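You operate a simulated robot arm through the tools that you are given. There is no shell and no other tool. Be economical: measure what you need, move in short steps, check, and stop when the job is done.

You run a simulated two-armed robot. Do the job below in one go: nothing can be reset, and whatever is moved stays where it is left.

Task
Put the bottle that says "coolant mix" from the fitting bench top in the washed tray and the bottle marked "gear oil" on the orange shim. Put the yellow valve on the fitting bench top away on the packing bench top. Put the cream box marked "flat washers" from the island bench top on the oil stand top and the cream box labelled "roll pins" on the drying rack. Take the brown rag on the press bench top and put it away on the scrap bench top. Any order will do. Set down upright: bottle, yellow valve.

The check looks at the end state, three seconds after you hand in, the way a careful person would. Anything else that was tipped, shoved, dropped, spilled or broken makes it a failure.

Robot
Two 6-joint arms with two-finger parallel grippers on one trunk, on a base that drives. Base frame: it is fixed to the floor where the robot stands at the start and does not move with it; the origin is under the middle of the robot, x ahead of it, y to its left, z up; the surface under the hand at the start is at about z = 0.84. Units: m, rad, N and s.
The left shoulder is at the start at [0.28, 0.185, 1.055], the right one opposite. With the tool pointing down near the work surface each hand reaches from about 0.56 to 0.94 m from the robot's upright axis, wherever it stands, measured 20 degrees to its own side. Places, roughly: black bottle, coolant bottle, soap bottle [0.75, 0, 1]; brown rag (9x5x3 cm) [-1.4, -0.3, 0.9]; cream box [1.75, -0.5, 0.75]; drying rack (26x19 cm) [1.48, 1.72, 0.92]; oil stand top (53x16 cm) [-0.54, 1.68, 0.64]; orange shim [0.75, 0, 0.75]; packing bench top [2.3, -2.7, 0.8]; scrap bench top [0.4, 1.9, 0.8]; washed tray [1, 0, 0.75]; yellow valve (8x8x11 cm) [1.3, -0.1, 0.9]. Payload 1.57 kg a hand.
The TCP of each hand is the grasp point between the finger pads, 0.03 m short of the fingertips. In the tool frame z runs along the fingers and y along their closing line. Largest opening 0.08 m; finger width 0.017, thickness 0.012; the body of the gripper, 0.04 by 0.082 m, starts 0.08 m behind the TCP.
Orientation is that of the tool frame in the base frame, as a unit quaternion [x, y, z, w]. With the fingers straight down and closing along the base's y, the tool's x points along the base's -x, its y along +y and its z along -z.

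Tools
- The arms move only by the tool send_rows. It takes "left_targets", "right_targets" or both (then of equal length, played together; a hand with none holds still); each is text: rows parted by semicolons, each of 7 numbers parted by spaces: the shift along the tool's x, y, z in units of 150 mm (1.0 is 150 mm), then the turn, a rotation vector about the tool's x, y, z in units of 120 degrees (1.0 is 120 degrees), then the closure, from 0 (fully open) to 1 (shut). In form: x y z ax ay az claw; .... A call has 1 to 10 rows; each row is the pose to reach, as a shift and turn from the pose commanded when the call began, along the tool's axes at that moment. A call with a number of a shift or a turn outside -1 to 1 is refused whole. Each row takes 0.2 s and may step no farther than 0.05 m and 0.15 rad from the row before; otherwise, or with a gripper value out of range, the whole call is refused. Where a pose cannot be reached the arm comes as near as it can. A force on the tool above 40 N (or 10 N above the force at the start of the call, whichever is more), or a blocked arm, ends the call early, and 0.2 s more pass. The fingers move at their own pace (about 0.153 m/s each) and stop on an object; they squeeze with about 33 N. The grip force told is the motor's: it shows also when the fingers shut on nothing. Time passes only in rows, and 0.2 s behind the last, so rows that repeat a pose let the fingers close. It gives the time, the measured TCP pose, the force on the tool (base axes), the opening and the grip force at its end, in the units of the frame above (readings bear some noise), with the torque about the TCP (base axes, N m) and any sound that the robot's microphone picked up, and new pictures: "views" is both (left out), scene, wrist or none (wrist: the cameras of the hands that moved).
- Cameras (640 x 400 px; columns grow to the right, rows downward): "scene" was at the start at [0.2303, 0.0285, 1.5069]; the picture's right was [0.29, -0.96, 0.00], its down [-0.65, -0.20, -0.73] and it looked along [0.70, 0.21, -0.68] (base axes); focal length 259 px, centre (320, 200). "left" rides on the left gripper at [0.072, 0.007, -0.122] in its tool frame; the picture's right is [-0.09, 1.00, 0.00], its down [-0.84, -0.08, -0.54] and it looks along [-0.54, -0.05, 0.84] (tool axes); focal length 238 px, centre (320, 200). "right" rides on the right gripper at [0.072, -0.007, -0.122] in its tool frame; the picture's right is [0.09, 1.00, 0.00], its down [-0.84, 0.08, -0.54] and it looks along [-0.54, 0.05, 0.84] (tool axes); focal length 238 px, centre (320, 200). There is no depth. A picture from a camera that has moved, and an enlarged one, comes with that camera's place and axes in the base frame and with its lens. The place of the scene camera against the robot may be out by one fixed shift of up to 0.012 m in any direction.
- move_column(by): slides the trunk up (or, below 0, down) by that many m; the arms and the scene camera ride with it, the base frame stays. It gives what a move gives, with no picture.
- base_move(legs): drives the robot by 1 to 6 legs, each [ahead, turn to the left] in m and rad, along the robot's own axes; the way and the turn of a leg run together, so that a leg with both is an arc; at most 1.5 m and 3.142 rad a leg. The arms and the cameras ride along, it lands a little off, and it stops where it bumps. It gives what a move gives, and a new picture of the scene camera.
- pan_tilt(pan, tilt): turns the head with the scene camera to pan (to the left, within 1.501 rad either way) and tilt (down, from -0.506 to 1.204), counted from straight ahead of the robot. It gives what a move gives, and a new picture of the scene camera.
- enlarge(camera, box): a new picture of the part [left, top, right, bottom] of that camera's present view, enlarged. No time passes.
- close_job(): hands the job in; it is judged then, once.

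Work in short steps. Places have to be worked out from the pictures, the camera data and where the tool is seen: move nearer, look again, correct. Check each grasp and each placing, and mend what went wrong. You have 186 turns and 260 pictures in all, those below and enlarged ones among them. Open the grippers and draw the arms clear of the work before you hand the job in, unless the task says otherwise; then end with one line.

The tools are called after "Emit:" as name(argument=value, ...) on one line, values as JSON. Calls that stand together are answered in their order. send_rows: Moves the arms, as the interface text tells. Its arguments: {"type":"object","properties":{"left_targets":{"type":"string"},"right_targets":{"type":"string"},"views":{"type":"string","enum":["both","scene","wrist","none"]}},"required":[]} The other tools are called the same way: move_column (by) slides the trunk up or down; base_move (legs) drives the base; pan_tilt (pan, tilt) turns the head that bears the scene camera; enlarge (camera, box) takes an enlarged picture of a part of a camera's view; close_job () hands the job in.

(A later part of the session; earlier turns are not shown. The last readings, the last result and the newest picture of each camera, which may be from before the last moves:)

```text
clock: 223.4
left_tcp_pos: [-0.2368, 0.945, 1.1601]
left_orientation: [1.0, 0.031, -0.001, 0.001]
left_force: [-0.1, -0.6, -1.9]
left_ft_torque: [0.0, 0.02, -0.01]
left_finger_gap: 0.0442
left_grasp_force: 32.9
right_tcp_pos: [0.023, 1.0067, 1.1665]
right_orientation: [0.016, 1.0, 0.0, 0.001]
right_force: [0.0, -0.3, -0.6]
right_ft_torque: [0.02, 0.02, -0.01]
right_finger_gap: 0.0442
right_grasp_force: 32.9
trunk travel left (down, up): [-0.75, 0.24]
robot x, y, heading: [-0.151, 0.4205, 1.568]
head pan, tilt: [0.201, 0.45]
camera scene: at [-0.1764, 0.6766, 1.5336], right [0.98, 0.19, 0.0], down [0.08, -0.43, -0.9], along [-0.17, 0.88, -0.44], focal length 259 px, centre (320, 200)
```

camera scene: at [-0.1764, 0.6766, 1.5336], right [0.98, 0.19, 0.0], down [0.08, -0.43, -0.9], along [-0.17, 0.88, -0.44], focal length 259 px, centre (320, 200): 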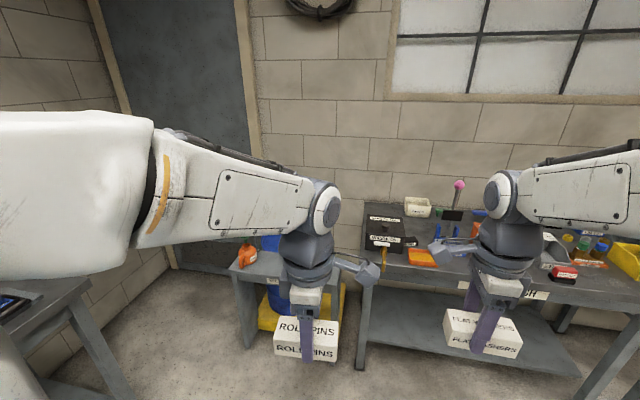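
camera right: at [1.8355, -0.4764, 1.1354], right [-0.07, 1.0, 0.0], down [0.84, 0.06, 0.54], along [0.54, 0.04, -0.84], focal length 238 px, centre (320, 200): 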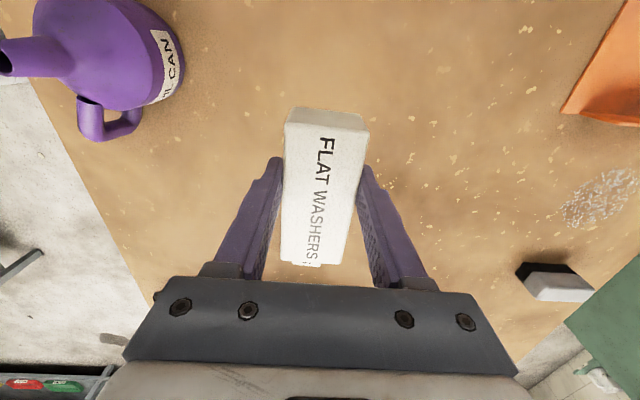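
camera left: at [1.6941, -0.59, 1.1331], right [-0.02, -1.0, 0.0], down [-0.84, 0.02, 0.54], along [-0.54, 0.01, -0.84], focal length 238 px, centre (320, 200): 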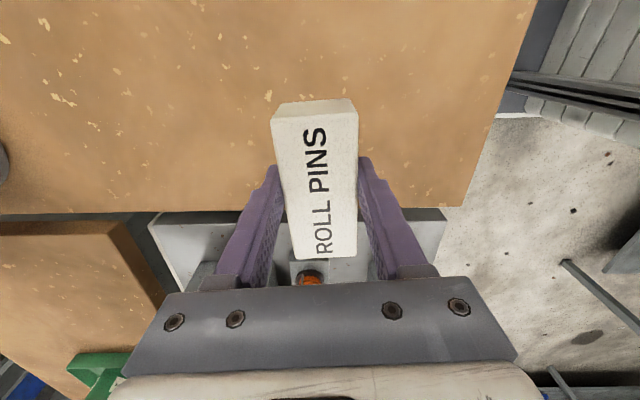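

The oil stand (top ≈0.64, x -0.81 to -0.28, y 1.575–1.735) is left of the scrap bench. I drive to about (-0.03, 1.0) and turn to bring the right hand (flat washers) to it.

Emit:
base_move(legs=[[0, -0.2], [0.58, 0], [0, 1.05]])

Emit:
pan_tilt(pan=-0.15, tilt=0.75)

```text
clock: 230.0
left_tcp_pos: [-0.491, 1.2543, 1.1597]
left_orientation: [0.896, 0.445, -0.001, 0.002]
left_force: [0.7, -0.1, -1.0]
left_ft_torque: [-0.03, -0.01, 0.01]
left_finger_gap: 0.044
left_grasp_force: 33.2
right_tcp_pos: [-0.3669, 1.4891, 1.1661]
right_orientation: [-0.402, 0.916, -0.001, -0.001]
right_force: [0.0, 0.4, -1.3]
right_ft_torque: [0.01, 0.0, -0.01]
right_finger_gap: 0.0441
right_grasp_force: 33.1
trunk travel left (down, up): [-0.75, 0.24]
robot x, y, heading: [-0.0359, 0.9788, 2.424]
head pan, tilt: [0.201, 0.45]
camera scene: at [-0.248, 1.1317, 1.5336], right [0.5, 0.87, 0.0], down [0.38, -0.22, -0.9], along [-0.78, 0.45, -0.44], focal length 259 px, centre (320, 200)
```

scene: 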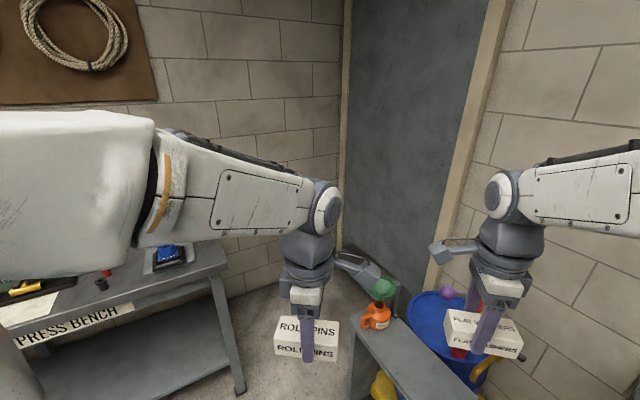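

```text
clock: 230.8
left_tcp_pos: [-0.491, 1.2537, 1.1605]
left_orientation: [0.896, 0.444, 0.0, 0.002]
left_force: [-0.3, 0.0, -0.8]
left_ft_torque: [0.03, -0.01, 0.0]
left_finger_gap: 0.0446
left_grasp_force: 32.4
right_tcp_pos: [-0.3669, 1.4885, 1.1659]
right_orientation: [-0.402, 0.916, 0.0, 0.0]
right_force: [1.1, 0.3, -1.0]
right_ft_torque: [-0.02, 0.02, -0.03]
right_finger_gap: 0.0444
right_grasp_force: 33.4
trunk travel left (down, up): [-0.75, 0.24]
robot x, y, heading: [-0.0422, 0.9765, 2.42]
head pan, tilt: [-0.15, 0.75]
camera scene: at [-0.2218, 1.1494, 1.5072], right [0.76, 0.65, 0.0], down [0.44, -0.52, -0.73], along [-0.47, 0.56, -0.68], focal length 259 px, centre (320, 200)
```

scene: 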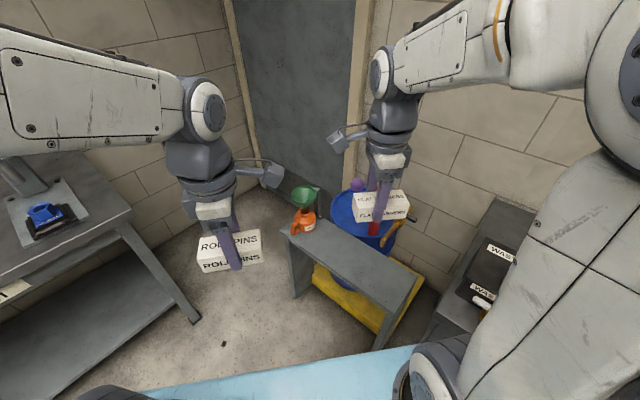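

I enlarge the stand to measure it properly.

Emit:
enlarge(camera="scene", box=[260, 160, 460, 330])

Emit:
enlarge(camera="right", box=[0, 0, 640, 400])

```text
2.35 times, centred on (360, 245) of scene
camera zoom: at [-0.2218, 1.1494, 1.5072], right [0.76, 0.65, 0.0], down [0.44, -0.52, -0.73], along [-0.47, 0.56, -0.68], focal length 609 px, centre (226, 94)
```

zoom: 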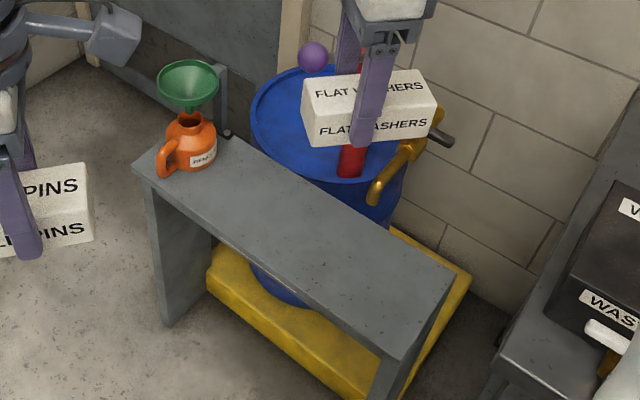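

```text
1.00 times, centred on (320, 200) of right (not enlarged: the box is as wide or as high as the picture)
camera zoom: at [-0.4113, 1.4318, 1.2865], right [-0.8, 0.61, 0.0], down [0.51, 0.67, 0.54], along [0.33, 0.43, -0.84], focal length 238 px, centre (320, 200)
```

zoom: 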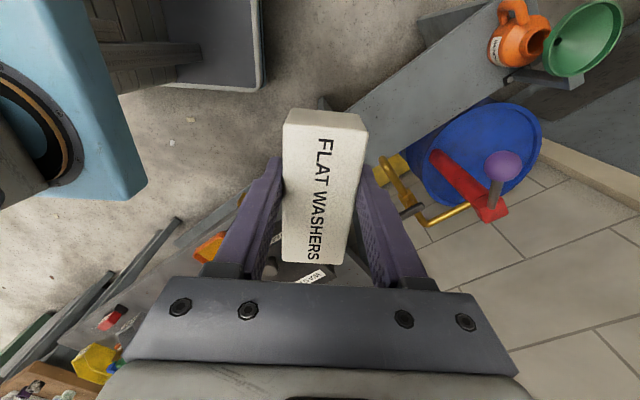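

The drum's pump has overhanging parts: a spout end near (-0.39, 1.68, 0.84) and a lever knob near (-0.52, 1.67, 1.01). I'll enter low from the front with a tilted hand, aiming at (-0.57, 1.66). First the left hand moves aside and the right one aligns at height.

Emit:
send_rows(left_targets="-0.2 0 -0.05 0 0 0 1; -0.4 0 -0.1 0 0 0 1; -0.6 0 -0.15 0 0 0 1; -0.8 0 -0.2 0 0 0 1; -0.95 0 -0.2 0 0 0 1; -0.95 0 -0.2 0 0 0 1; -0.95 0 -0.2 0 0 0 1", right_targets="0.15 0.1 0 0 0 0.06 1; 0.3 0.2 0 0 0 0.12 1; 0.45 0.3 0 0 0 0.18 1; 0.6 0.4 0 0 0 0.24 1; 0.75 0.5 0 0 0 0.30 1; 0.9 0.6 0 0 0 0.36 1; 1 0.65 0 0 0 0.395 1", views="both")

```text
clock: 232.4
left_tcp_pos: [-0.5775, 1.1434, 1.1898]
left_orientation: [0.896, 0.444, 0.0, 0.002]
left_force: [0.5, 0.1, -1.2]
left_ft_torque: [-0.06, 0.03, 0.02]
left_finger_gap: 0.0443
left_grasp_force: 33.4
right_tcp_pos: [-0.5391, 1.4446, 1.1665]
right_orientation: [0.001, 1.0, 0.0, 0.0]
right_force: [-0.4, 0.4, -1.1]
right_ft_torque: [0.01, 0.03, -0.04]
right_finger_gap: 0.0445
right_grasp_force: 33.0
trunk travel left (down, up): [-0.75, 0.24]
robot x, y, heading: [-0.0374, 0.9749, 2.428]
head pan, tilt: [-0.15, 0.75]
camera scene: at [-0.2217, 1.1494, 1.5072], right [0.76, 0.65, 0.0], down [0.44, -0.52, -0.73], along [-0.47, 0.56, -0.68], focal length 259 px, centre (320, 200)
camera right: at [-0.6121, 1.4383, 1.2862], right [-0.09, 1.0, 0.0], down [0.84, 0.08, 0.54], along [0.54, 0.05, -0.84], focal length 238 px, centre (320, 200)
camera left: at [-0.5284, 1.1979, 1.3108], right [0.74, -0.68, 0.0], down [-0.57, -0.62, 0.54], along [-0.37, -0.4, -0.84], focal length 238 px, centre (320, 200)
```

scene: 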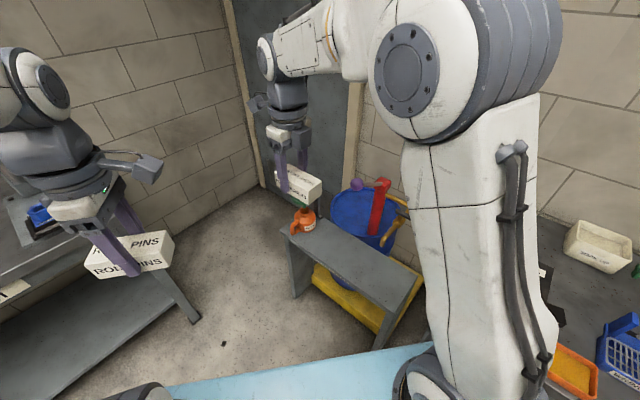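
right: 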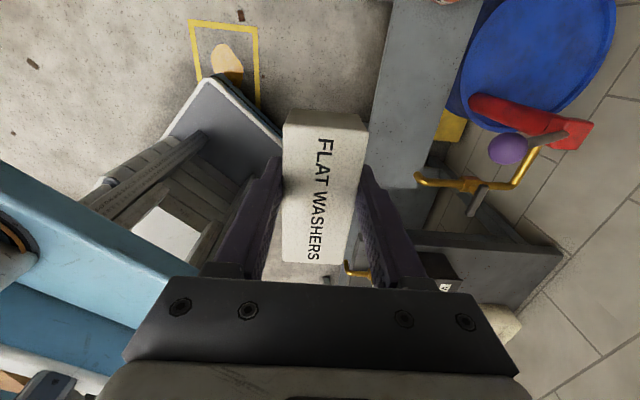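
left: 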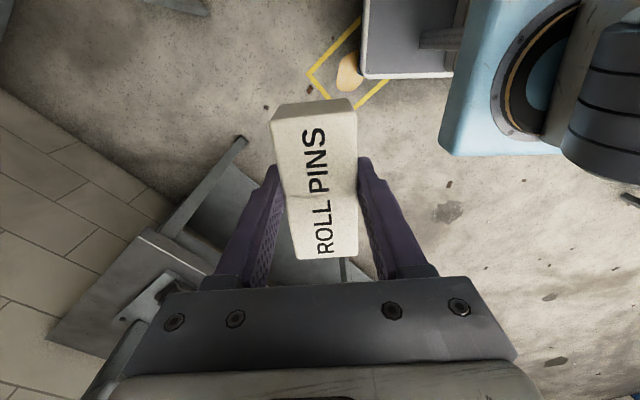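

Triangulation confirms the knob at (-0.524, 1.684, 1.0) and spout end at (-0.394, 1.666, 0.845). I tilt the right hand 20° back, shift to x=-0.57, and lower the trunk 0.25 m while in front of the stand.

Emit:
send_rows(right_targets="0.07 0 0 -0.06 0 0 1; 0.14 0 0 -0.12 0 0 1; 0.2 0 0 -0.167 0 0 1; 0.2 0 0 -0.167 0 0 1", views="none")

Emit:
move_column(by=-0.25)

Emit:
enlarge(camera="right", box=[0, 0, 640, 400])

Emit:
enlarge(camera="scene", box=[0, 0, 640, 400])

```text
clock: 233.4
left_tcp_pos: [-0.5769, 1.1446, 1.189]
left_orientation: [0.896, 0.444, 0.0, 0.002]
left_force: [0.2, -0.5, -1.6]
left_ft_torque: [0.01, -0.04, 0.03]
left_finger_gap: 0.0439
left_grasp_force: 33.2
right_tcp_pos: [-0.5737, 1.4746, 1.1806]
right_orientation: [-0.008, 0.986, 0.167, 0.003]
right_force: [0.0, 0.2, -1.4]
right_ft_torque: [-0.04, -0.01, 0.01]
right_finger_gap: 0.0441
right_grasp_force: 33.0
right hand out of reach, approached as far as the arm can: row 2, 3, 4
trunk travel left (down, up): [-0.75, 0.24]
robot x, y, heading: [-0.0381, 0.9759, 2.427]
head pan, tilt: [-0.15, 0.75]
```

```text
clock: 236.0
left_tcp_pos: [-0.5767, 1.1436, 0.9394]
left_orientation: [0.896, 0.444, -0.001, 0.002]
left_force: [-0.5, -0.4, 0.0]
left_ft_torque: [0.03, 0.06, 0.0]
left_finger_gap: 0.0442
left_grasp_force: 33.0
right_tcp_pos: [-0.5711, 1.4739, 0.9306]
right_orientation: [-0.008, 0.986, 0.166, 0.001]
right_force: [-0.3, -0.3, -1.6]
right_ft_torque: [0.02, 0.0, -0.02]
right_finger_gap: 0.0442
right_grasp_force: 33.3
trunk travel left (down, up): [-0.5, 0.49]
robot x, y, heading: [-0.0398, 0.9777, 2.419]
head pan, tilt: [-0.15, 0.75]
```

```text
1.00 times, centred on (320, 200) of right (not enlarged: the box is as wide or as high as the picture)
camera zoom: at [-0.6451, 1.4272, 1.0419], right [-0.11, 0.94, 0.33], down [0.83, -0.09, 0.54], along [0.54, 0.33, -0.77], focal length 238 px, centre (320, 200)
```

zoom: 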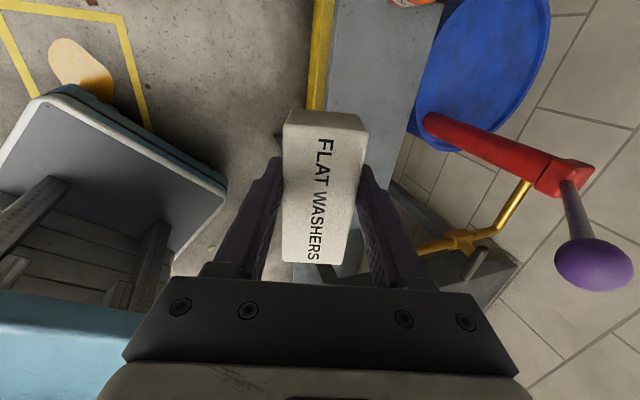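

```text
1.00 times, centred on (320, 200) of scene (not enlarged: the box is as wide or as high as the picture)
camera zoom: at [-0.2217, 1.1493, 1.2572], right [0.76, 0.65, 0.0], down [0.44, -0.52, -0.73], along [-0.47, 0.56, -0.68], focal length 259 px, centre (320, 200)
```

zoom: 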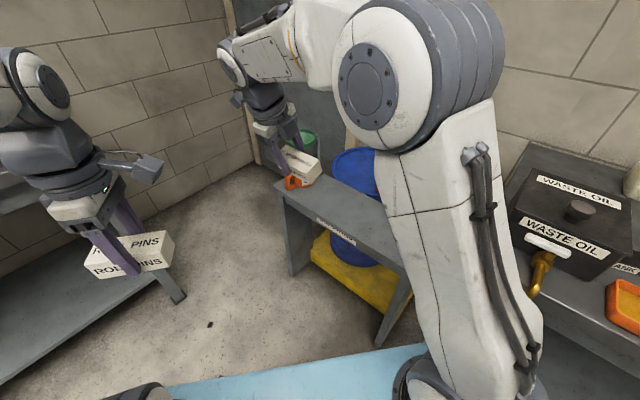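

The hand is in front of the stand, clear of pump parts. I lower it straight down by 14 cm.

Emit:
send_rows(right_targets="0 -0.05 0.18 0 0 0 1; 0 -0.1 0.36 0 0 0 1; 0 -0.15 0.54 0 0 0 1; 0 -0.2 0.72 0 0 0 1; 0 -0.245 0.903 0 0 0 1; 0 -0.245 0.903 0 0 0 1", views="both")

```text
clock: 237.4
left_tcp_pos: [-0.5762, 1.143, 0.9399]
left_orientation: [0.895, 0.445, 0.0, 0.001]
left_force: [0.4, -0.3, -1.7]
left_ft_torque: [0.02, 0.03, -0.01]
left_finger_gap: 0.0443
left_grasp_force: 33.1
right_tcp_pos: [-0.5794, 1.5164, 0.8052]
right_orientation: [-0.019, 0.988, 0.153, 0.003]
right_force: [0.3, 0.2, -2.2]
right_ft_torque: [-0.02, -0.02, -0.03]
right_finger_gap: 0.0444
right_grasp_force: 33.2
right hand out of reach, approached as far as the arm can: row 1, 2, 3, 4, 5, 6
trunk travel left (down, up): [-0.5, 0.49]
robot x, y, heading: [-0.0382, 0.9764, 2.422]
head pan, tilt: [-0.15, 0.75]
camera scene: at [-0.2217, 1.1493, 1.2572], right [0.76, 0.65, 0.0], down [0.44, -0.52, -0.73], along [-0.47, 0.56, -0.68], focal length 259 px, centre (320, 200)
camera right: at [-0.6507, 1.4706, 0.9174], right [-0.13, 0.95, 0.3], down [0.83, -0.06, 0.55], along [0.54, 0.32, -0.78], focal length 238 px, centre (320, 200)
```

scene: 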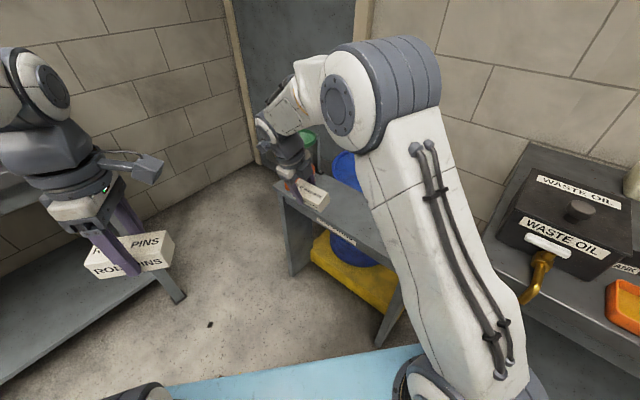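
right: 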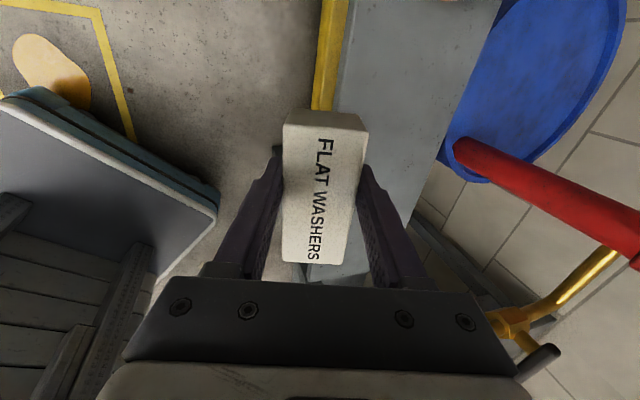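

That posture hits a reach limit. A tilt along the robot's radial direction is more natural, so I rise a bit, untilt, and undo most of the extra yaw (the box may lie diagonally on the stand).

Emit:
send_rows(right_targets="0 0.03 -0.15 0.05 0 0 1; 0 0.06 -0.3 0.1 0 0 1; 0 0.09 -0.4 0.148 0 0 1; 0 0.09 -0.4 0.148 0 0 1", views="none")

Emit:
send_rows(right_targets="0 0 0 0 0 -0.06 1; 0 0 0 0 0 -0.12 1; 0 0 0 0 0 -0.18 1; 0 0 0 0 0 -0.24 1; 0 0 0 0 0 -0.30 1; 0 0 0 0 0 -0.35 1", views="wrist")

```text
clock: 238.4
left_tcp_pos: [-0.5767, 1.1435, 0.9402]
left_orientation: [0.896, 0.445, 0.0, 0.002]
left_force: [1.0, 0.3, -1.5]
left_ft_torque: [0.0, 0.01, -0.02]
left_finger_gap: 0.0442
left_grasp_force: 32.3
right_tcp_pos: [-0.5784, 1.5083, 0.8679]
right_orientation: [-0.008, 1.0, 0.012, 0.003]
right_force: [-0.9, 0.6, -0.9]
right_ft_torque: [0.0, 0.04, 0.0]
right_finger_gap: 0.0444
right_grasp_force: 32.7
trunk travel left (down, up): [-0.5, 0.49]
robot x, y, heading: [-0.0406, 0.9744, 2.423]
head pan, tilt: [-0.15, 0.75]
```

```text
clock: 239.8
left_tcp_pos: [-0.5774, 1.1437, 0.9397]
left_orientation: [0.896, 0.445, 0.0, 0.002]
left_force: [0.8, -0.1, -1.9]
left_ft_torque: [0.02, -0.01, -0.01]
left_finger_gap: 0.0442
left_grasp_force: 32.5
right_tcp_pos: [-0.5812, 1.5087, 0.868]
right_orientation: [-0.367, 0.93, 0.01, 0.006]
right_force: [-1.1, -0.5, -0.8]
right_ft_torque: [0.02, 0.0, 0.02]
right_finger_gap: 0.0442
right_grasp_force: 32.9
trunk travel left (down, up): [-0.5, 0.49]
robot x, y, heading: [-0.0408, 0.9737, 2.419]
head pan, tilt: [-0.15, 0.75]
camera right: at [-0.6296, 1.4513, 0.9877], right [-0.75, 0.67, 0.01], down [0.56, 0.61, 0.56], along [0.37, 0.43, -0.83], focal length 238 px, centre (320, 200)
```

right: 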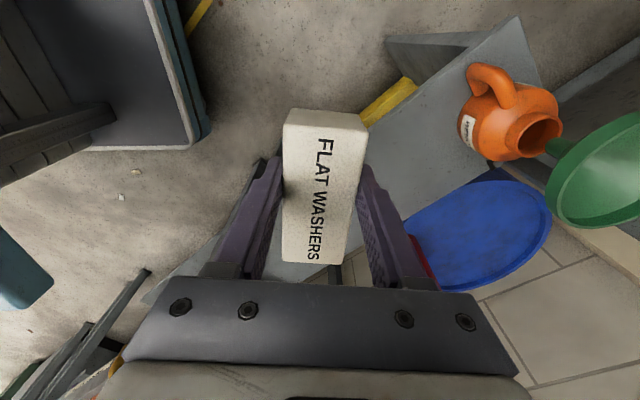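

Now I tilt the hand back about 24° along the radial direction and lower in front of the stand.

Emit:
send_rows(right_targets="0 0 0 -0.065 0 0 1; 0 0 0 -0.13 0 0 1; 0 0 0 -0.195 0 0 1; 0 0 0 -0.195 0 0 1", views="none")

Emit:
send_rows(right_targets="0 -0.09 0.2 0 0 0 1; 0 -0.18 0.4 0 0 0 1; 0 -0.27 0.6 0 0 0 1; 0 -0.37 0.83 0 0 0 1; 0 -0.37 0.83 0 0 0 1", views="both")

```text
clock: 240.8
left_tcp_pos: [-0.5771, 1.1434, 0.9386]
left_orientation: [0.896, 0.444, -0.001, 0.001]
left_force: [0.5, -1.0, -0.4]
left_ft_torque: [-0.02, 0.01, -0.02]
left_finger_gap: 0.0444
left_grasp_force: 32.7
right_tcp_pos: [-0.5822, 1.5079, 0.8686]
right_orientation: [-0.359, 0.909, 0.199, -0.068]
right_force: [0.0, -0.1, -1.3]
right_ft_torque: [-0.02, -0.03, 0.02]
right_finger_gap: 0.0442
right_grasp_force: 33.3
trunk travel left (down, up): [-0.5, 0.49]
robot x, y, heading: [-0.0398, 0.9743, 2.425]
head pan, tilt: [-0.15, 0.75]
```

```text
clock: 242.0
left_tcp_pos: [-0.5766, 1.1437, 0.9391]
left_orientation: [0.896, 0.445, 0.0, 0.002]
left_force: [-0.1, 0.0, -1.4]
left_ft_torque: [0.02, -0.02, -0.02]
left_finger_gap: 0.0444
left_grasp_force: 33.2
right_tcp_pos: [-0.5783, 1.5118, 0.7327]
right_orientation: [-0.36, 0.909, 0.199, -0.066]
right_force: [-0.2, -0.4, -1.6]
right_ft_torque: [-0.03, 0.02, -0.01]
right_finger_gap: 0.0443
right_grasp_force: 32.7
trunk travel left (down, up): [-0.5, 0.49]
robot x, y, heading: [-0.0399, 0.9769, 2.427]
head pan, tilt: [-0.15, 0.75]
camera scene: at [-0.2217, 1.1493, 1.2572], right [0.76, 0.65, 0.0], down [0.44, -0.52, -0.73], along [-0.47, 0.56, -0.68], focal length 259 px, centre (320, 200)
camera right: at [-0.5943, 1.42, 0.838], right [-0.69, 0.6, 0.41], down [0.71, 0.45, 0.54], along [0.14, 0.66, -0.73], focal length 238 px, centre (320, 200)
```

scene: 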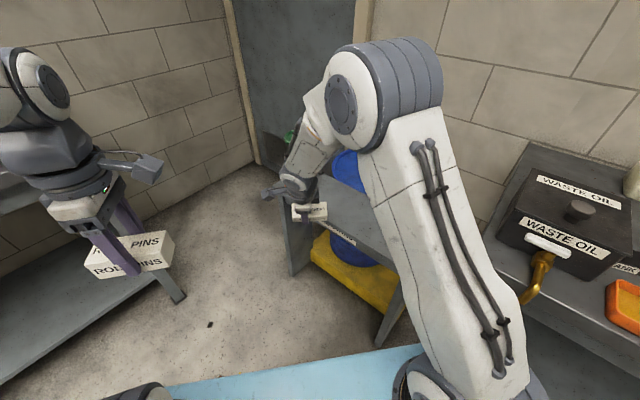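
right: 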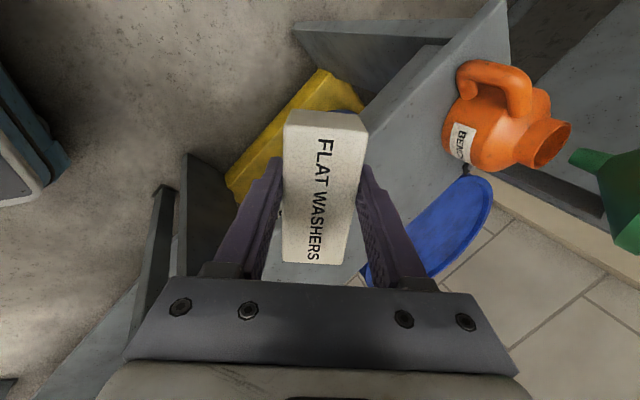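

Reached cleanly. I move the box forward over the stand at low height in small steps, stopping halfway to look.

Emit:
send_rows(right_targets="-0.15 0.12 0.06 0 0 0 1; -0.3 0.24 0.12 0 0 0 1; -0.42 0.33 0.17 0 0 0 1; -0.42 0.33 0.17 0 0 0 1", views="both")

```text
clock: 243.0
left_tcp_pos: [-0.576, 1.1448, 0.9387]
left_orientation: [0.896, 0.445, 0.001, 0.001]
left_force: [0.7, 0.2, -0.8]
left_ft_torque: [0.01, 0.01, 0.03]
left_finger_gap: 0.0443
left_grasp_force: 33.4
right_tcp_pos: [-0.5702, 1.5965, 0.7301]
right_orientation: [-0.359, 0.91, 0.198, -0.066]
right_force: [0.0, 0.3, -1.2]
right_ft_torque: [0.02, -0.02, 0.01]
right_finger_gap: 0.0445
right_grasp_force: 32.8
trunk travel left (down, up): [-0.5, 0.49]
robot x, y, heading: [-0.0364, 0.9766, 2.422]
head pan, tilt: [-0.15, 0.75]
camera scene: at [-0.2217, 1.1493, 1.2572], right [0.76, 0.65, 0.0], down [0.44, -0.52, -0.73], along [-0.47, 0.56, -0.68], focal length 259 px, centre (320, 200)
camera right: at [-0.5869, 1.5046, 0.8357], right [-0.69, 0.6, 0.41], down [0.71, 0.45, 0.54], along [0.14, 0.66, -0.73], focal length 238 px, centre (320, 200)
```

scene: 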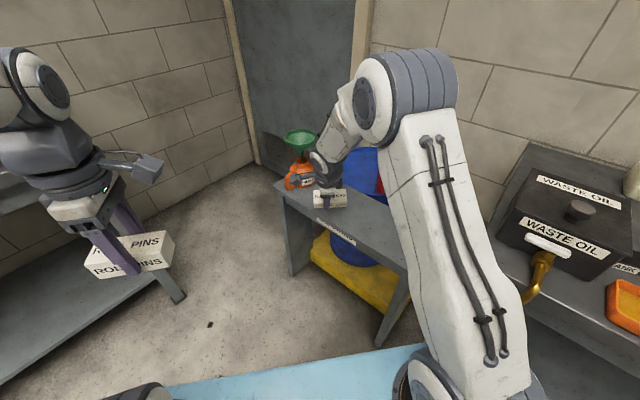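
right: 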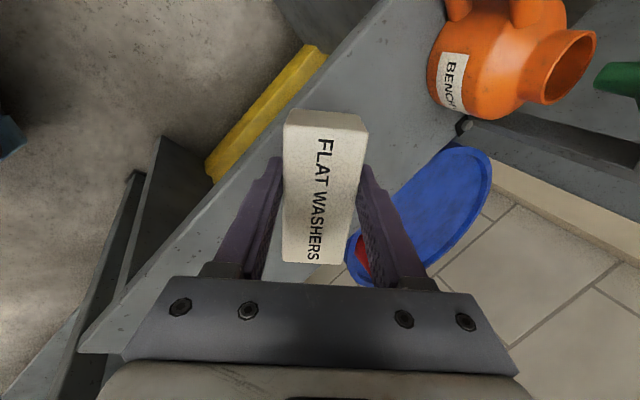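

Clear so far (elbow ~30 cm from the lever knob). I continue to y≈1.655.

Emit:
send_rows(right_targets="-0.15 0.11 0.06 0 0 0 1; -0.29 0.22 0.14 0 0 0 1; -0.29 0.22 0.14 0 0 0 1", views="both")

Emit:
enlarge(camera="scene", box=[260, 110, 440, 230])

```text
clock: 243.8
left_tcp_pos: [-0.577, 1.1441, 0.9397]
left_orientation: [0.896, 0.444, 0.0, 0.002]
left_force: [0.2, -0.4, -1.7]
left_ft_torque: [0.06, -0.02, 0.01]
left_finger_gap: 0.0443
left_grasp_force: 33.5
right_tcp_pos: [-0.5665, 1.6543, 0.725]
right_orientation: [-0.36, 0.909, 0.199, -0.067]
right_force: [-0.4, -0.1, -1.1]
right_ft_torque: [-0.04, 0.0, -0.02]
right_finger_gap: 0.0443
right_grasp_force: 33.0
trunk travel left (down, up): [-0.5, 0.49]
robot x, y, heading: [-0.0364, 0.9765, 2.423]
head pan, tilt: [-0.15, 0.75]
camera scene: at [-0.2217, 1.1493, 1.2572], right [0.76, 0.65, 0.0], down [0.44, -0.52, -0.73], along [-0.47, 0.56, -0.68], focal length 259 px, centre (320, 200)
camera right: at [-0.5831, 1.5627, 0.8302], right [-0.69, 0.6, 0.41], down [0.71, 0.45, 0.54], along [0.14, 0.66, -0.73], focal length 238 px, centre (320, 200)
```

scene: 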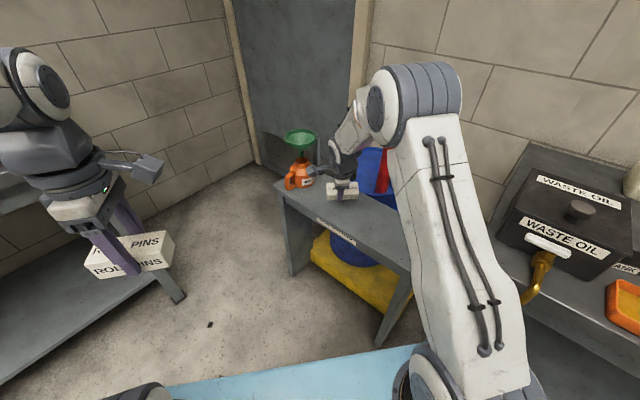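
right: 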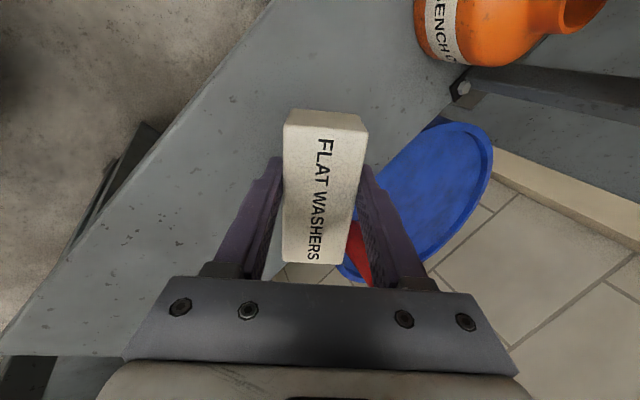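

```text
3.33 times, centred on (350, 170) of scene
camera zoom: at [-0.2217, 1.1493, 1.2572], right [0.76, 0.65, 0.0], down [0.44, -0.52, -0.73], along [-0.47, 0.56, -0.68], focal length 863 px, centre (220, 300)
```

zoom: 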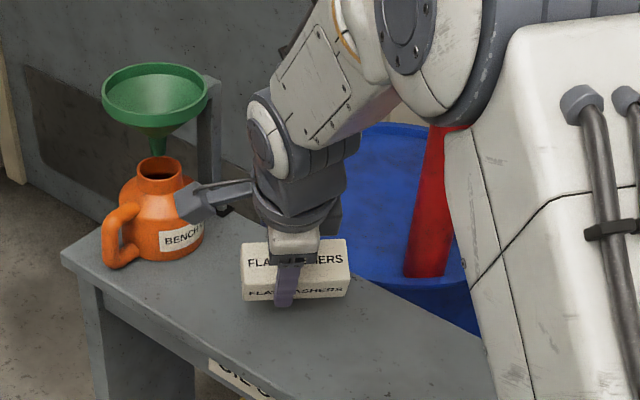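

The box is over the stand between the can and the pump. I lower 3 cm, then feel for contact.

Emit:
send_rows(right_targets="0 -0.04 0.09 0 0 0 1; 0 -0.087 0.195 0 0 0 1; 0 -0.087 0.195 0 0 0 1", views="none")

```text
clock: 244.6
left_tcp_pos: [-0.5773, 1.1435, 0.9392]
left_orientation: [0.896, 0.445, 0.001, 0.003]
left_force: [0.7, -0.1, -1.5]
left_ft_torque: [-0.01, 0.02, 0.0]
left_finger_gap: 0.0442
left_grasp_force: 33.0
right_tcp_pos: [-0.5664, 1.6531, 0.6923]
right_orientation: [-0.359, 0.909, 0.199, -0.067]
right_force: [-0.1, -1.3, -0.7]
right_ft_torque: [0.0, 0.04, 0.03]
right_finger_gap: 0.0443
right_grasp_force: 33.5
trunk travel left (down, up): [-0.5, 0.49]
robot x, y, heading: [-0.0367, 0.979, 2.424]
head pan, tilt: [-0.15, 0.75]
```

Another 5 mm, in small steps.

Emit:
send_rows(right_targets="0 -0.007 0.015 0 0 0 1; 0 -0.007 0.015 0 0 0 1; 0 -0.013 0.03 0 0 0 1; 0 -0.013 0.03 0 0 0 1", views="none")

```text
clock: 245.6
left_tcp_pos: [-0.5769, 1.1427, 0.94]
left_orientation: [0.895, 0.445, 0.0, 0.001]
left_force: [0.2, -0.5, -0.3]
left_ft_torque: [-0.01, -0.01, 0.0]
left_finger_gap: 0.0444
left_grasp_force: 33.4
right_tcp_pos: [-0.5644, 1.6541, 0.6885]
right_orientation: [-0.359, 0.909, 0.199, -0.067]
right_force: [0.3, -0.3, -1.0]
right_ft_torque: [-0.02, 0.01, 0.02]
right_finger_gap: 0.044
right_grasp_force: 33.0
trunk travel left (down, up): [-0.5, 0.49]
robot x, y, heading: [-0.0396, 0.976, 2.422]
head pan, tilt: [-0.15, 0.75]
```

Still free; another 5 mm.

Emit:
send_rows(right_targets="0 -0.007 0.015 0 0 0 1; 0 -0.007 0.015 0 0 0 1; 0 -0.013 0.03 0 0 0 1; 0 -0.013 0.03 0 0 0 1", views="none")

```text
clock: 246.6
left_tcp_pos: [-0.5773, 1.1433, 0.9397]
left_orientation: [0.896, 0.444, 0.0, 0.001]
left_force: [0.1, -0.2, -1.5]
left_ft_torque: [-0.02, -0.01, 0.0]
left_finger_gap: 0.0443
left_grasp_force: 32.7
right_tcp_pos: [-0.5651, 1.6534, 0.6844]
right_orientation: [-0.359, 0.909, 0.2, -0.067]
right_force: [1.6, 0.4, 8.8]
right_ft_torque: [-0.2, 0.13, 0.05]
right_finger_gap: 0.0444
right_grasp_force: 32.7
trunk travel left (down, up): [-0.5, 0.49]
robot x, y, heading: [-0.0347, 0.9747, 2.421]
head pan, tilt: [-0.15, 0.75]
```

Contact at 0.684, as predicted. I open slightly and withdraw along the fingers, backing away from the stand.

Emit:
send_rows(right_targets="0 0 -0.015 0 0 0 0.6; 0 0 -0.015 0 0 0 0.35; 0 0 -0.015 0 0 0 0.35; 0 -0.02 -0.06 0 0 0 0.3; 0 -0.06 -0.15 0 0 0 0.3; 0 -0.12 -0.3 0 0 0 0.2; 0 -0.2 -0.5 0 0 0 0.2; 0 -0.35 -0.65 0 0 0 0.2", views="both")

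Emit:
enlarge(camera="scene", box=[260, 110, 440, 230])

```text
clock: 248.4
left_tcp_pos: [-0.5762, 1.1445, 0.9391]
left_orientation: [0.896, 0.445, 0.0, 0.002]
left_force: [0.2, 0.2, -1.6]
left_ft_torque: [0.02, -0.03, -0.01]
left_finger_gap: 0.0443
left_grasp_force: 33.0
right_tcp_pos: [-0.5055, 1.5898, 0.7529]
right_orientation: [-0.358, 0.91, 0.199, -0.067]
right_force: [1.2, 0.1, 0.2]
right_ft_torque: [-0.04, -0.03, -0.01]
right_finger_gap: 0.0641
right_grasp_force: 0.0
trunk travel left (down, up): [-0.5, 0.49]
robot x, y, heading: [-0.0419, 0.9776, 2.421]
head pan, tilt: [-0.15, 0.75]
camera scene: at [-0.2219, 1.1495, 1.2571], right [0.76, 0.65, 0.0], down [0.44, -0.52, -0.73], along [-0.47, 0.56, -0.68], focal length 259 px, centre (320, 200)
camera right: at [-0.5222, 1.4995, 0.8584], right [-0.69, 0.6, 0.41], down [0.71, 0.45, 0.54], along [0.14, 0.66, -0.73], focal length 238 px, centre (320, 200)
```

scene: 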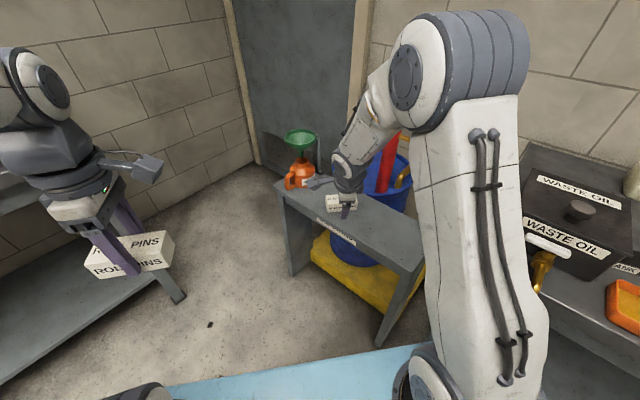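
right: 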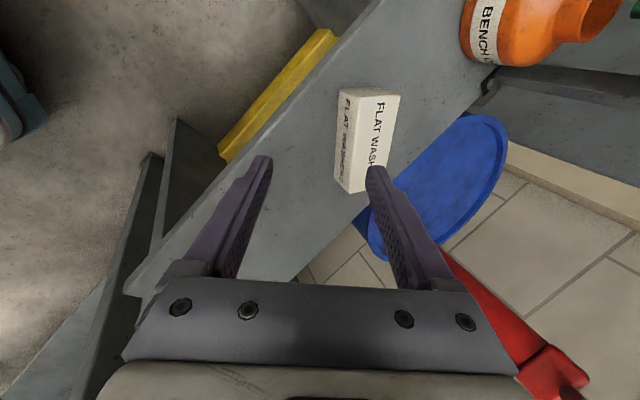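

```text
3.33 times, centred on (350, 170) of scene
camera zoom: at [-0.2219, 1.1495, 1.2571], right [0.76, 0.65, 0.0], down [0.44, -0.52, -0.73], along [-0.47, 0.56, -0.68], focal length 863 px, centre (220, 300)
```

zoom: 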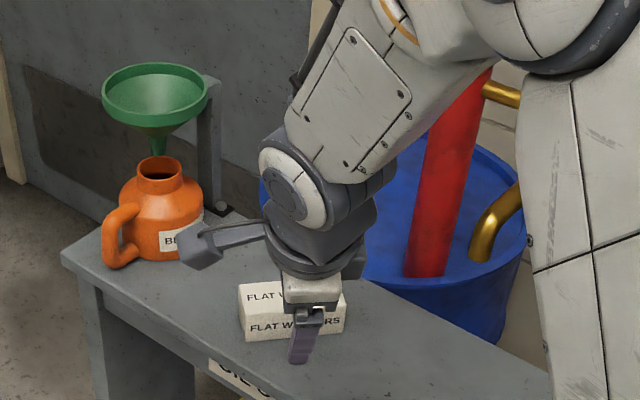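

Flat washers lie flat on the oil stand. I withdraw toward -y and up, untilt, then raise the trunk again.

Emit:
send_rows(right_targets="0.13 -0.11 -0.12 0 0 0 0; 0.27 -0.22 -0.24 0 0 0 0; 0.4 -0.33 -0.36 0 0 0 0; 0.54 -0.44 -0.48 0 0 0 0; 0.68 -0.53 -0.6 0.06 0 0 0; 0.68 -0.53 -0.6 0.12 0 0 0; 0.68 -0.53 -0.6 0.195 0 0 0", views="none")

Emit:
move_column(by=0.25)

Emit:
enlarge(camera="scene", box=[250, 160, 450, 330])

```text
refused: row 7 steps farther than a row can; nothing moved
```

```text
clock: 251.0
left_tcp_pos: [-0.5781, 1.1435, 1.1893]
left_orientation: [0.895, 0.445, 0.0, 0.001]
left_force: [0.5, 0.8, -1.0]
left_ft_torque: [0.02, -0.02, 0.01]
left_finger_gap: 0.0443
left_grasp_force: 33.1
right_tcp_pos: [-0.5065, 1.5899, 1.0026]
right_orientation: [-0.36, 0.909, 0.199, -0.068]
right_force: [0.6, 0.2, 0.2]
right_ft_torque: [0.05, 0.03, -0.01]
right_finger_gap: 0.0639
right_grasp_force: 0.1
trunk travel left (down, up): [-0.75, 0.24]
robot x, y, heading: [-0.0367, 0.9773, 2.423]
head pan, tilt: [-0.15, 0.75]
```

```text
2.35 times, centred on (350, 245) of scene
camera zoom: at [-0.2218, 1.1494, 1.5071], right [0.76, 0.65, 0.0], down [0.44, -0.52, -0.73], along [-0.47, 0.56, -0.68], focal length 609 px, centre (249, 94)
```

zoom: 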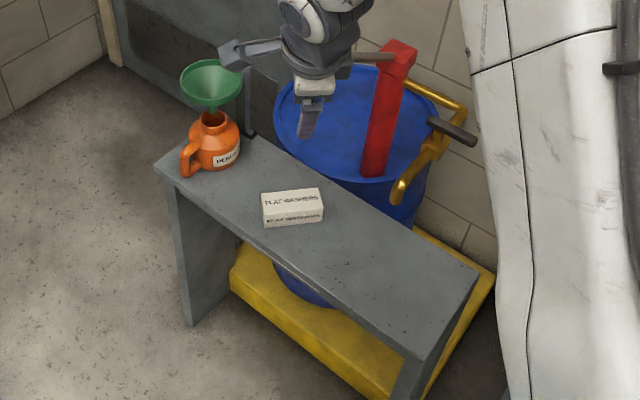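

The box sits squarely on the stand. The hand is close to the lever, so I withdraw it straight back in small steps.

Emit:
send_rows(right_targets="0.13 -0.14 -0.06 0 0 0 0; 0.27 -0.28 -0.12 0 0 0 0; 0.4 -0.42 -0.18 0 0 0 0; 0.54 -0.56 -0.24 0 0 0 0; 0.68 -0.7 -0.3 0.06 0 0 0; 0.68 -0.7 -0.3 0.12 0 0 0; 0.68 -0.7 -0.3 0.19 0 0 0", views="none")

Emit:
enlarge(camera="scene", box=[250, 130, 450, 300])

```text
clock: 252.6
left_tcp_pos: [-0.5766, 1.1436, 1.1896]
left_orientation: [0.896, 0.445, 0.0, 0.002]
left_force: [-0.1, -0.5, -0.9]
left_ft_torque: [0.01, -0.01, 0.0]
left_finger_gap: 0.0443
left_grasp_force: 33.6
right_tcp_pos: [-0.5026, 1.4376, 0.9991]
right_orientation: [-0.366, 0.93, 0.014, 0.006]
right_force: [-0.6, 1.0, 0.1]
right_ft_torque: [0.02, -0.03, 0.0]
right_finger_gap: 0.0801
right_grasp_force: 0.1
trunk travel left (down, up): [-0.75, 0.24]
robot x, y, heading: [-0.0386, 0.9769, 2.425]
head pan, tilt: [-0.15, 0.75]
```

```text
2.35 times, centred on (350, 215) of scene
camera zoom: at [-0.2216, 1.1492, 1.5072], right [0.76, 0.65, 0.0], down [0.44, -0.52, -0.73], along [-0.47, 0.56, -0.68], focal length 609 px, centre (249, 165)
```

zoom: 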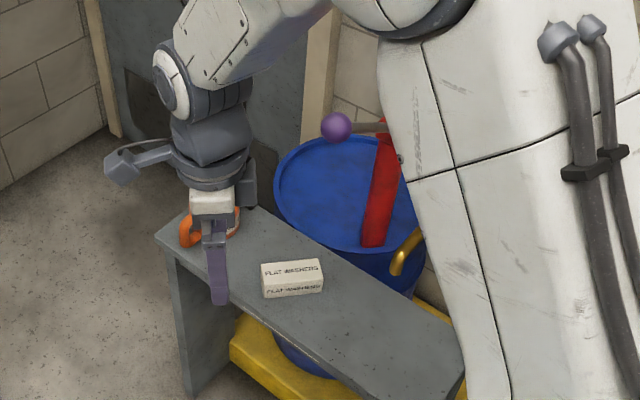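

The pump knob is unmoved. I raise and retract the right hand, then drive east to the drying rack.

Emit:
send_rows(right_targets="0 -0.1 -0.3 0 0 -0.05 0; 0 -0.2 -0.6 0 0 -0.1 0; 0 -0.3 -0.9 0 0 -0.15 0; -0.1 -0.4 -1 0 0 -0.2 0; -0.3 -0.5 -1 0 0 -0.25 0; -0.5 -0.5 -1 0 0 -0.3 0; -0.5 -0.5 -1 0 0 -0.36 0", views="none")

Emit:
base_move(legs=[[0, -2.43], [1.5, 0], [0.12, 0], [0, 1.57]])

Emit:
pan_tilt(pan=0.1, tilt=0.7)

```text
clock: 254.2
left_tcp_pos: [-0.5767, 1.1427, 1.1902]
left_orientation: [0.896, 0.444, 0.0, 0.001]
left_force: [0.0, 0.0, -1.2]
left_ft_torque: [-0.02, -0.02, 0.04]
left_finger_gap: 0.0443
left_grasp_force: 32.8
right_tcp_pos: [-0.3956, 1.4274, 1.149]
right_orientation: [-0.683, 0.73, 0.011, 0.01]
right_force: [-0.8, 0.1, -0.2]
right_ft_torque: [-0.01, 0.02, 0.0]
right_finger_gap: 0.0802
right_grasp_force: 0.0
trunk travel left (down, up): [-0.75, 0.24]
robot x, y, heading: [-0.0369, 0.9773, 2.425]
head pan, tilt: [-0.15, 0.75]
```

```text
clock: 272.1
left_tcp_pos: [1.3379, 1.4878, 1.1896]
left_orientation: [0.999, 0.048, 0.0, 0.002]
left_force: [-0.2, -0.1, -1.0]
left_ft_torque: [-0.01, 0.0, 0.02]
left_finger_gap: 0.0444
left_grasp_force: 33.3
right_tcp_pos: [1.6695, 1.5478, 1.1479]
right_orientation: [-0.331, 0.943, 0.007, 0.015]
right_force: [-0.4, 0.3, -0.2]
right_ft_torque: [-0.02, -0.01, -0.02]
right_finger_gap: 0.0799
right_grasp_force: 0.0
trunk travel left (down, up): [-0.75, 0.24]
robot x, y, heading: [1.5809, 0.9805, 1.601]
head pan, tilt: [-0.15, 0.75]
camera scene: at [1.5774, 1.2253, 1.5072], right [0.99, -0.12, 0.0], down [-0.08, -0.68, -0.73], along [0.09, 0.73, -0.68], focal length 259 px, centre (320, 200)
```

scene: 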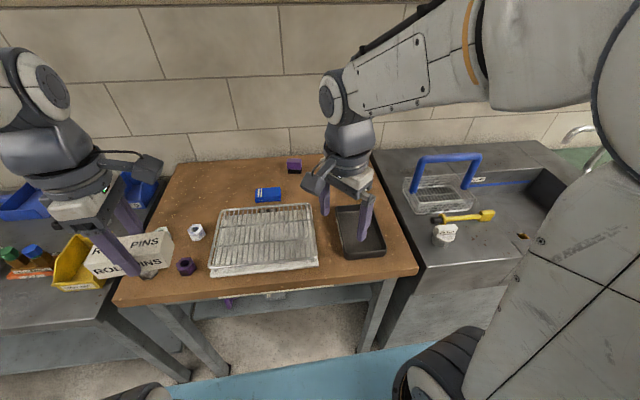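

```text
clock: 272.9
left_tcp_pos: [1.3389, 1.4884, 1.1899]
left_orientation: [0.999, 0.048, -0.001, 0.002]
left_force: [0.7, 0.4, -0.4]
left_ft_torque: [-0.01, 0.0, 0.03]
left_finger_gap: 0.0443
left_grasp_force: 33.3
right_tcp_pos: [1.6705, 1.5467, 1.1493]
right_orientation: [-0.332, 0.943, 0.007, 0.014]
right_force: [0.1, -0.1, 0.3]
right_ft_torque: [-0.02, -0.01, 0.01]
right_finger_gap: 0.0801
right_grasp_force: 0.0
trunk travel left (down, up): [-0.75, 0.24]
robot x, y, heading: [1.5761, 0.9829, 1.597]
head pan, tilt: [0.099, 0.7]
camera scene: at [1.5565, 1.2273, 1.5114], right [0.99, 0.13, 0.0], down [0.08, -0.64, -0.76], along [-0.1, 0.76, -0.64], focal length 259 px, centre (320, 200)
```

scene: 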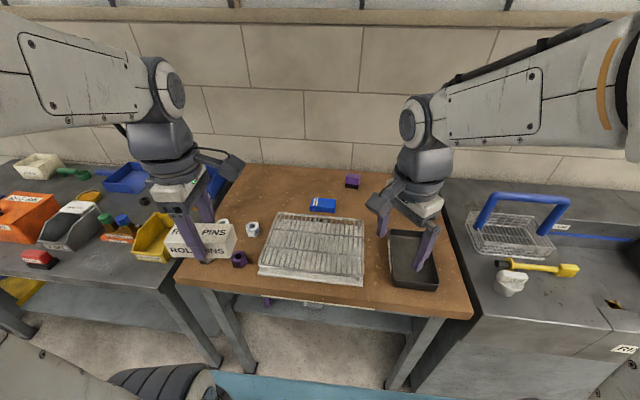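

The rack is on the wooden table, centre about (1.47, 1.73). I bring the left hand over it and shift the right one away.

Emit:
send_rows(left_targets="0.15 -0.2 0 0 0 0 1; 0.3 -0.4 0 0 0 0 1; 0.45 -0.6 0 0 0 0 1; 0.6 -0.8 0 0 0 0 1; 0.75 -0.95 0 0 0 0 1", right_targets="-0.05 -0.15 0 0 0 0 0; -0.1 -0.3 0 0 0 0 0; -0.15 -0.45 0 0 0 0 0; -0.2 -0.6 0 0 0 0 0; -0.2 -0.6 0 0 0 0 0", views="none")

Emit:
send_rows(left_targets="0.1 -0.2 0 0 0 0 1; 0.2 -0.4 0.15 0 0 0 1; 0.27 -0.56 0.3 0 0 0 1; 0.27 -0.56 0.5 0 0 0 1; 0.27 -0.56 0.5 0 0 0 1", views="both")

```text
clock: 274.1
left_tcp_pos: [1.4381, 1.641, 1.1896]
left_orientation: [0.999, 0.048, 0.0, 0.001]
left_force: [-0.1, 0.1, -1.8]
left_ft_torque: [-0.01, -0.03, -0.04]
left_finger_gap: 0.0445
left_grasp_force: 33.0
right_tcp_pos: [1.7518, 1.4948, 1.1485]
right_orientation: [-0.333, 0.943, 0.007, 0.015]
right_force: [0.7, -0.1, -0.8]
right_ft_torque: [0.01, 0.0, 0.01]
right_finger_gap: 0.0798
right_grasp_force: 0.0
trunk travel left (down, up): [-0.75, 0.24]
robot x, y, heading: [1.5837, 0.9734, 1.601]
head pan, tilt: [0.099, 0.7]
```

```text
clock: 275.3
left_tcp_pos: [1.4684, 1.7279, 1.1139]
left_orientation: [0.999, 0.048, 0.0, 0.002]
left_force: [-0.5, 0.0, -1.4]
left_ft_torque: [-0.01, -0.02, -0.01]
left_finger_gap: 0.0442
left_grasp_force: 33.2
right_tcp_pos: [1.7519, 1.4969, 1.1486]
right_orientation: [-0.332, 0.943, 0.007, 0.014]
right_force: [-0.3, -0.6, 0.9]
right_ft_torque: [0.02, -0.01, -0.02]
right_finger_gap: 0.0801
right_grasp_force: 0.0
trunk travel left (down, up): [-0.75, 0.24]
robot x, y, heading: [1.5799, 0.9801, 1.6]
head pan, tilt: [0.099, 0.7]
camera scene: at [1.5565, 1.2275, 1.5114], right [0.99, 0.13, 0.0], down [0.08, -0.64, -0.76], along [-0.1, 0.76, -0.64], focal length 259 px, centre (320, 200)
camera left: at [1.5412, 1.7283, 1.235], right [0.0, -1.0, 0.0], down [-0.84, 0.0, 0.54], along [-0.54, 0.0, -0.84], focal length 238 px, centre (320, 200)
```

scene: 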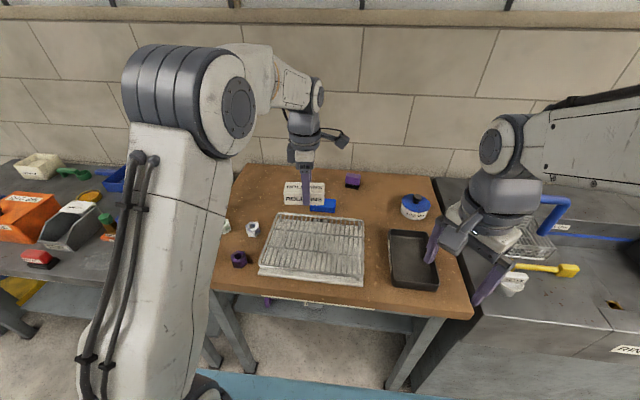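
left: 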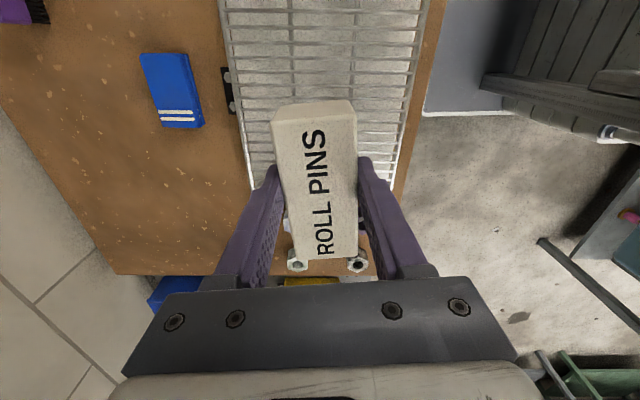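

The wrist view suggests the rack's top is higher, about z 0.95, with centre near (1.485, 1.715). I centre the box and lower 8 cm, then look.

Emit:
send_rows(left_targets="0.105 0.097 0.1 0 0 0 1; 0.105 0.097 0.25 0 0 0 1; 0.105 0.097 0.4 0 0 0 1; 0.105 0.097 0.5 0 0 0 1; 0.105 0.097 0.5 0 0 0 1", views="both")

Emit:
enlarge(camera="scene", box=[220, 160, 420, 300])

```text
clock: 276.5
left_tcp_pos: [1.4853, 1.7135, 1.0367]
left_orientation: [0.999, 0.047, 0.0, 0.002]
left_force: [0.9, 0.0, -1.7]
left_ft_torque: [0.0, 0.0, 0.01]
left_finger_gap: 0.0441
left_grasp_force: 33.4
right_tcp_pos: [1.7519, 1.4963, 1.1493]
right_orientation: [-0.332, 0.943, 0.006, 0.015]
right_force: [0.5, -0.1, 0.1]
right_ft_torque: [0.01, 0.01, 0.02]
right_finger_gap: 0.0804
right_grasp_force: 0.0
trunk travel left (down, up): [-0.75, 0.24]
robot x, y, heading: [1.582, 0.9832, 1.597]
head pan, tilt: [0.099, 0.7]
camera scene: at [1.5565, 1.2275, 1.5114], right [0.99, 0.13, 0.0], down [0.08, -0.64, -0.76], along [-0.1, 0.76, -0.64], focal length 259 px, centre (320, 200)
camera left: at [1.5579, 1.7151, 1.1587], right [0.0, -1.0, 0.0], down [-0.84, 0.0, 0.54], along [-0.54, 0.0, -0.84], focal length 238 px, centre (320, 200)
```

scene: 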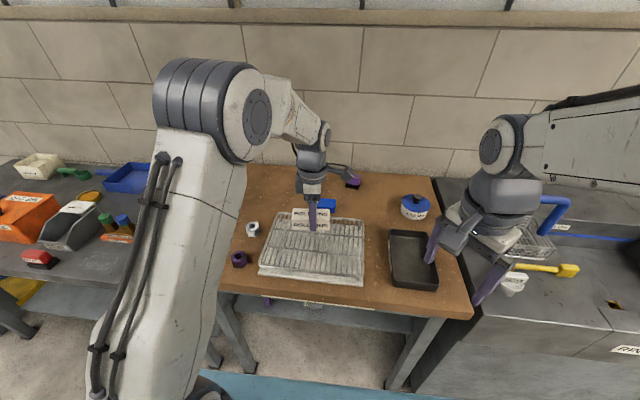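
left: 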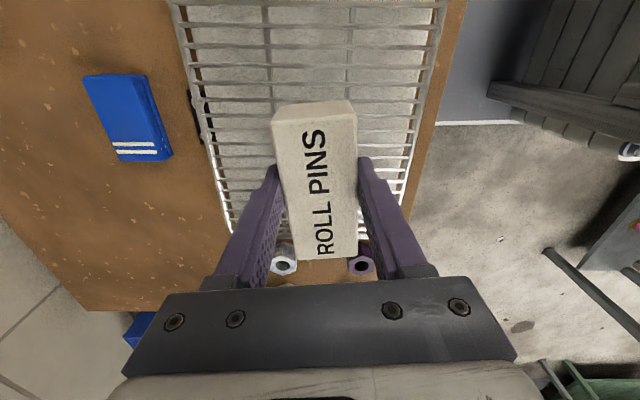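

```text
2.86 times, centred on (320, 230) of scene
camera zoom: at [1.5565, 1.2275, 1.5114], right [0.99, 0.13, 0.0], down [0.08, -0.64, -0.76], along [-0.1, 0.76, -0.64], focal length 740 px, centre (320, 114)
```

zoom: 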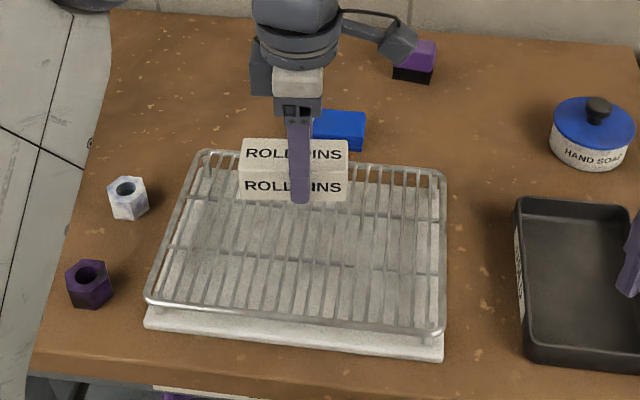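

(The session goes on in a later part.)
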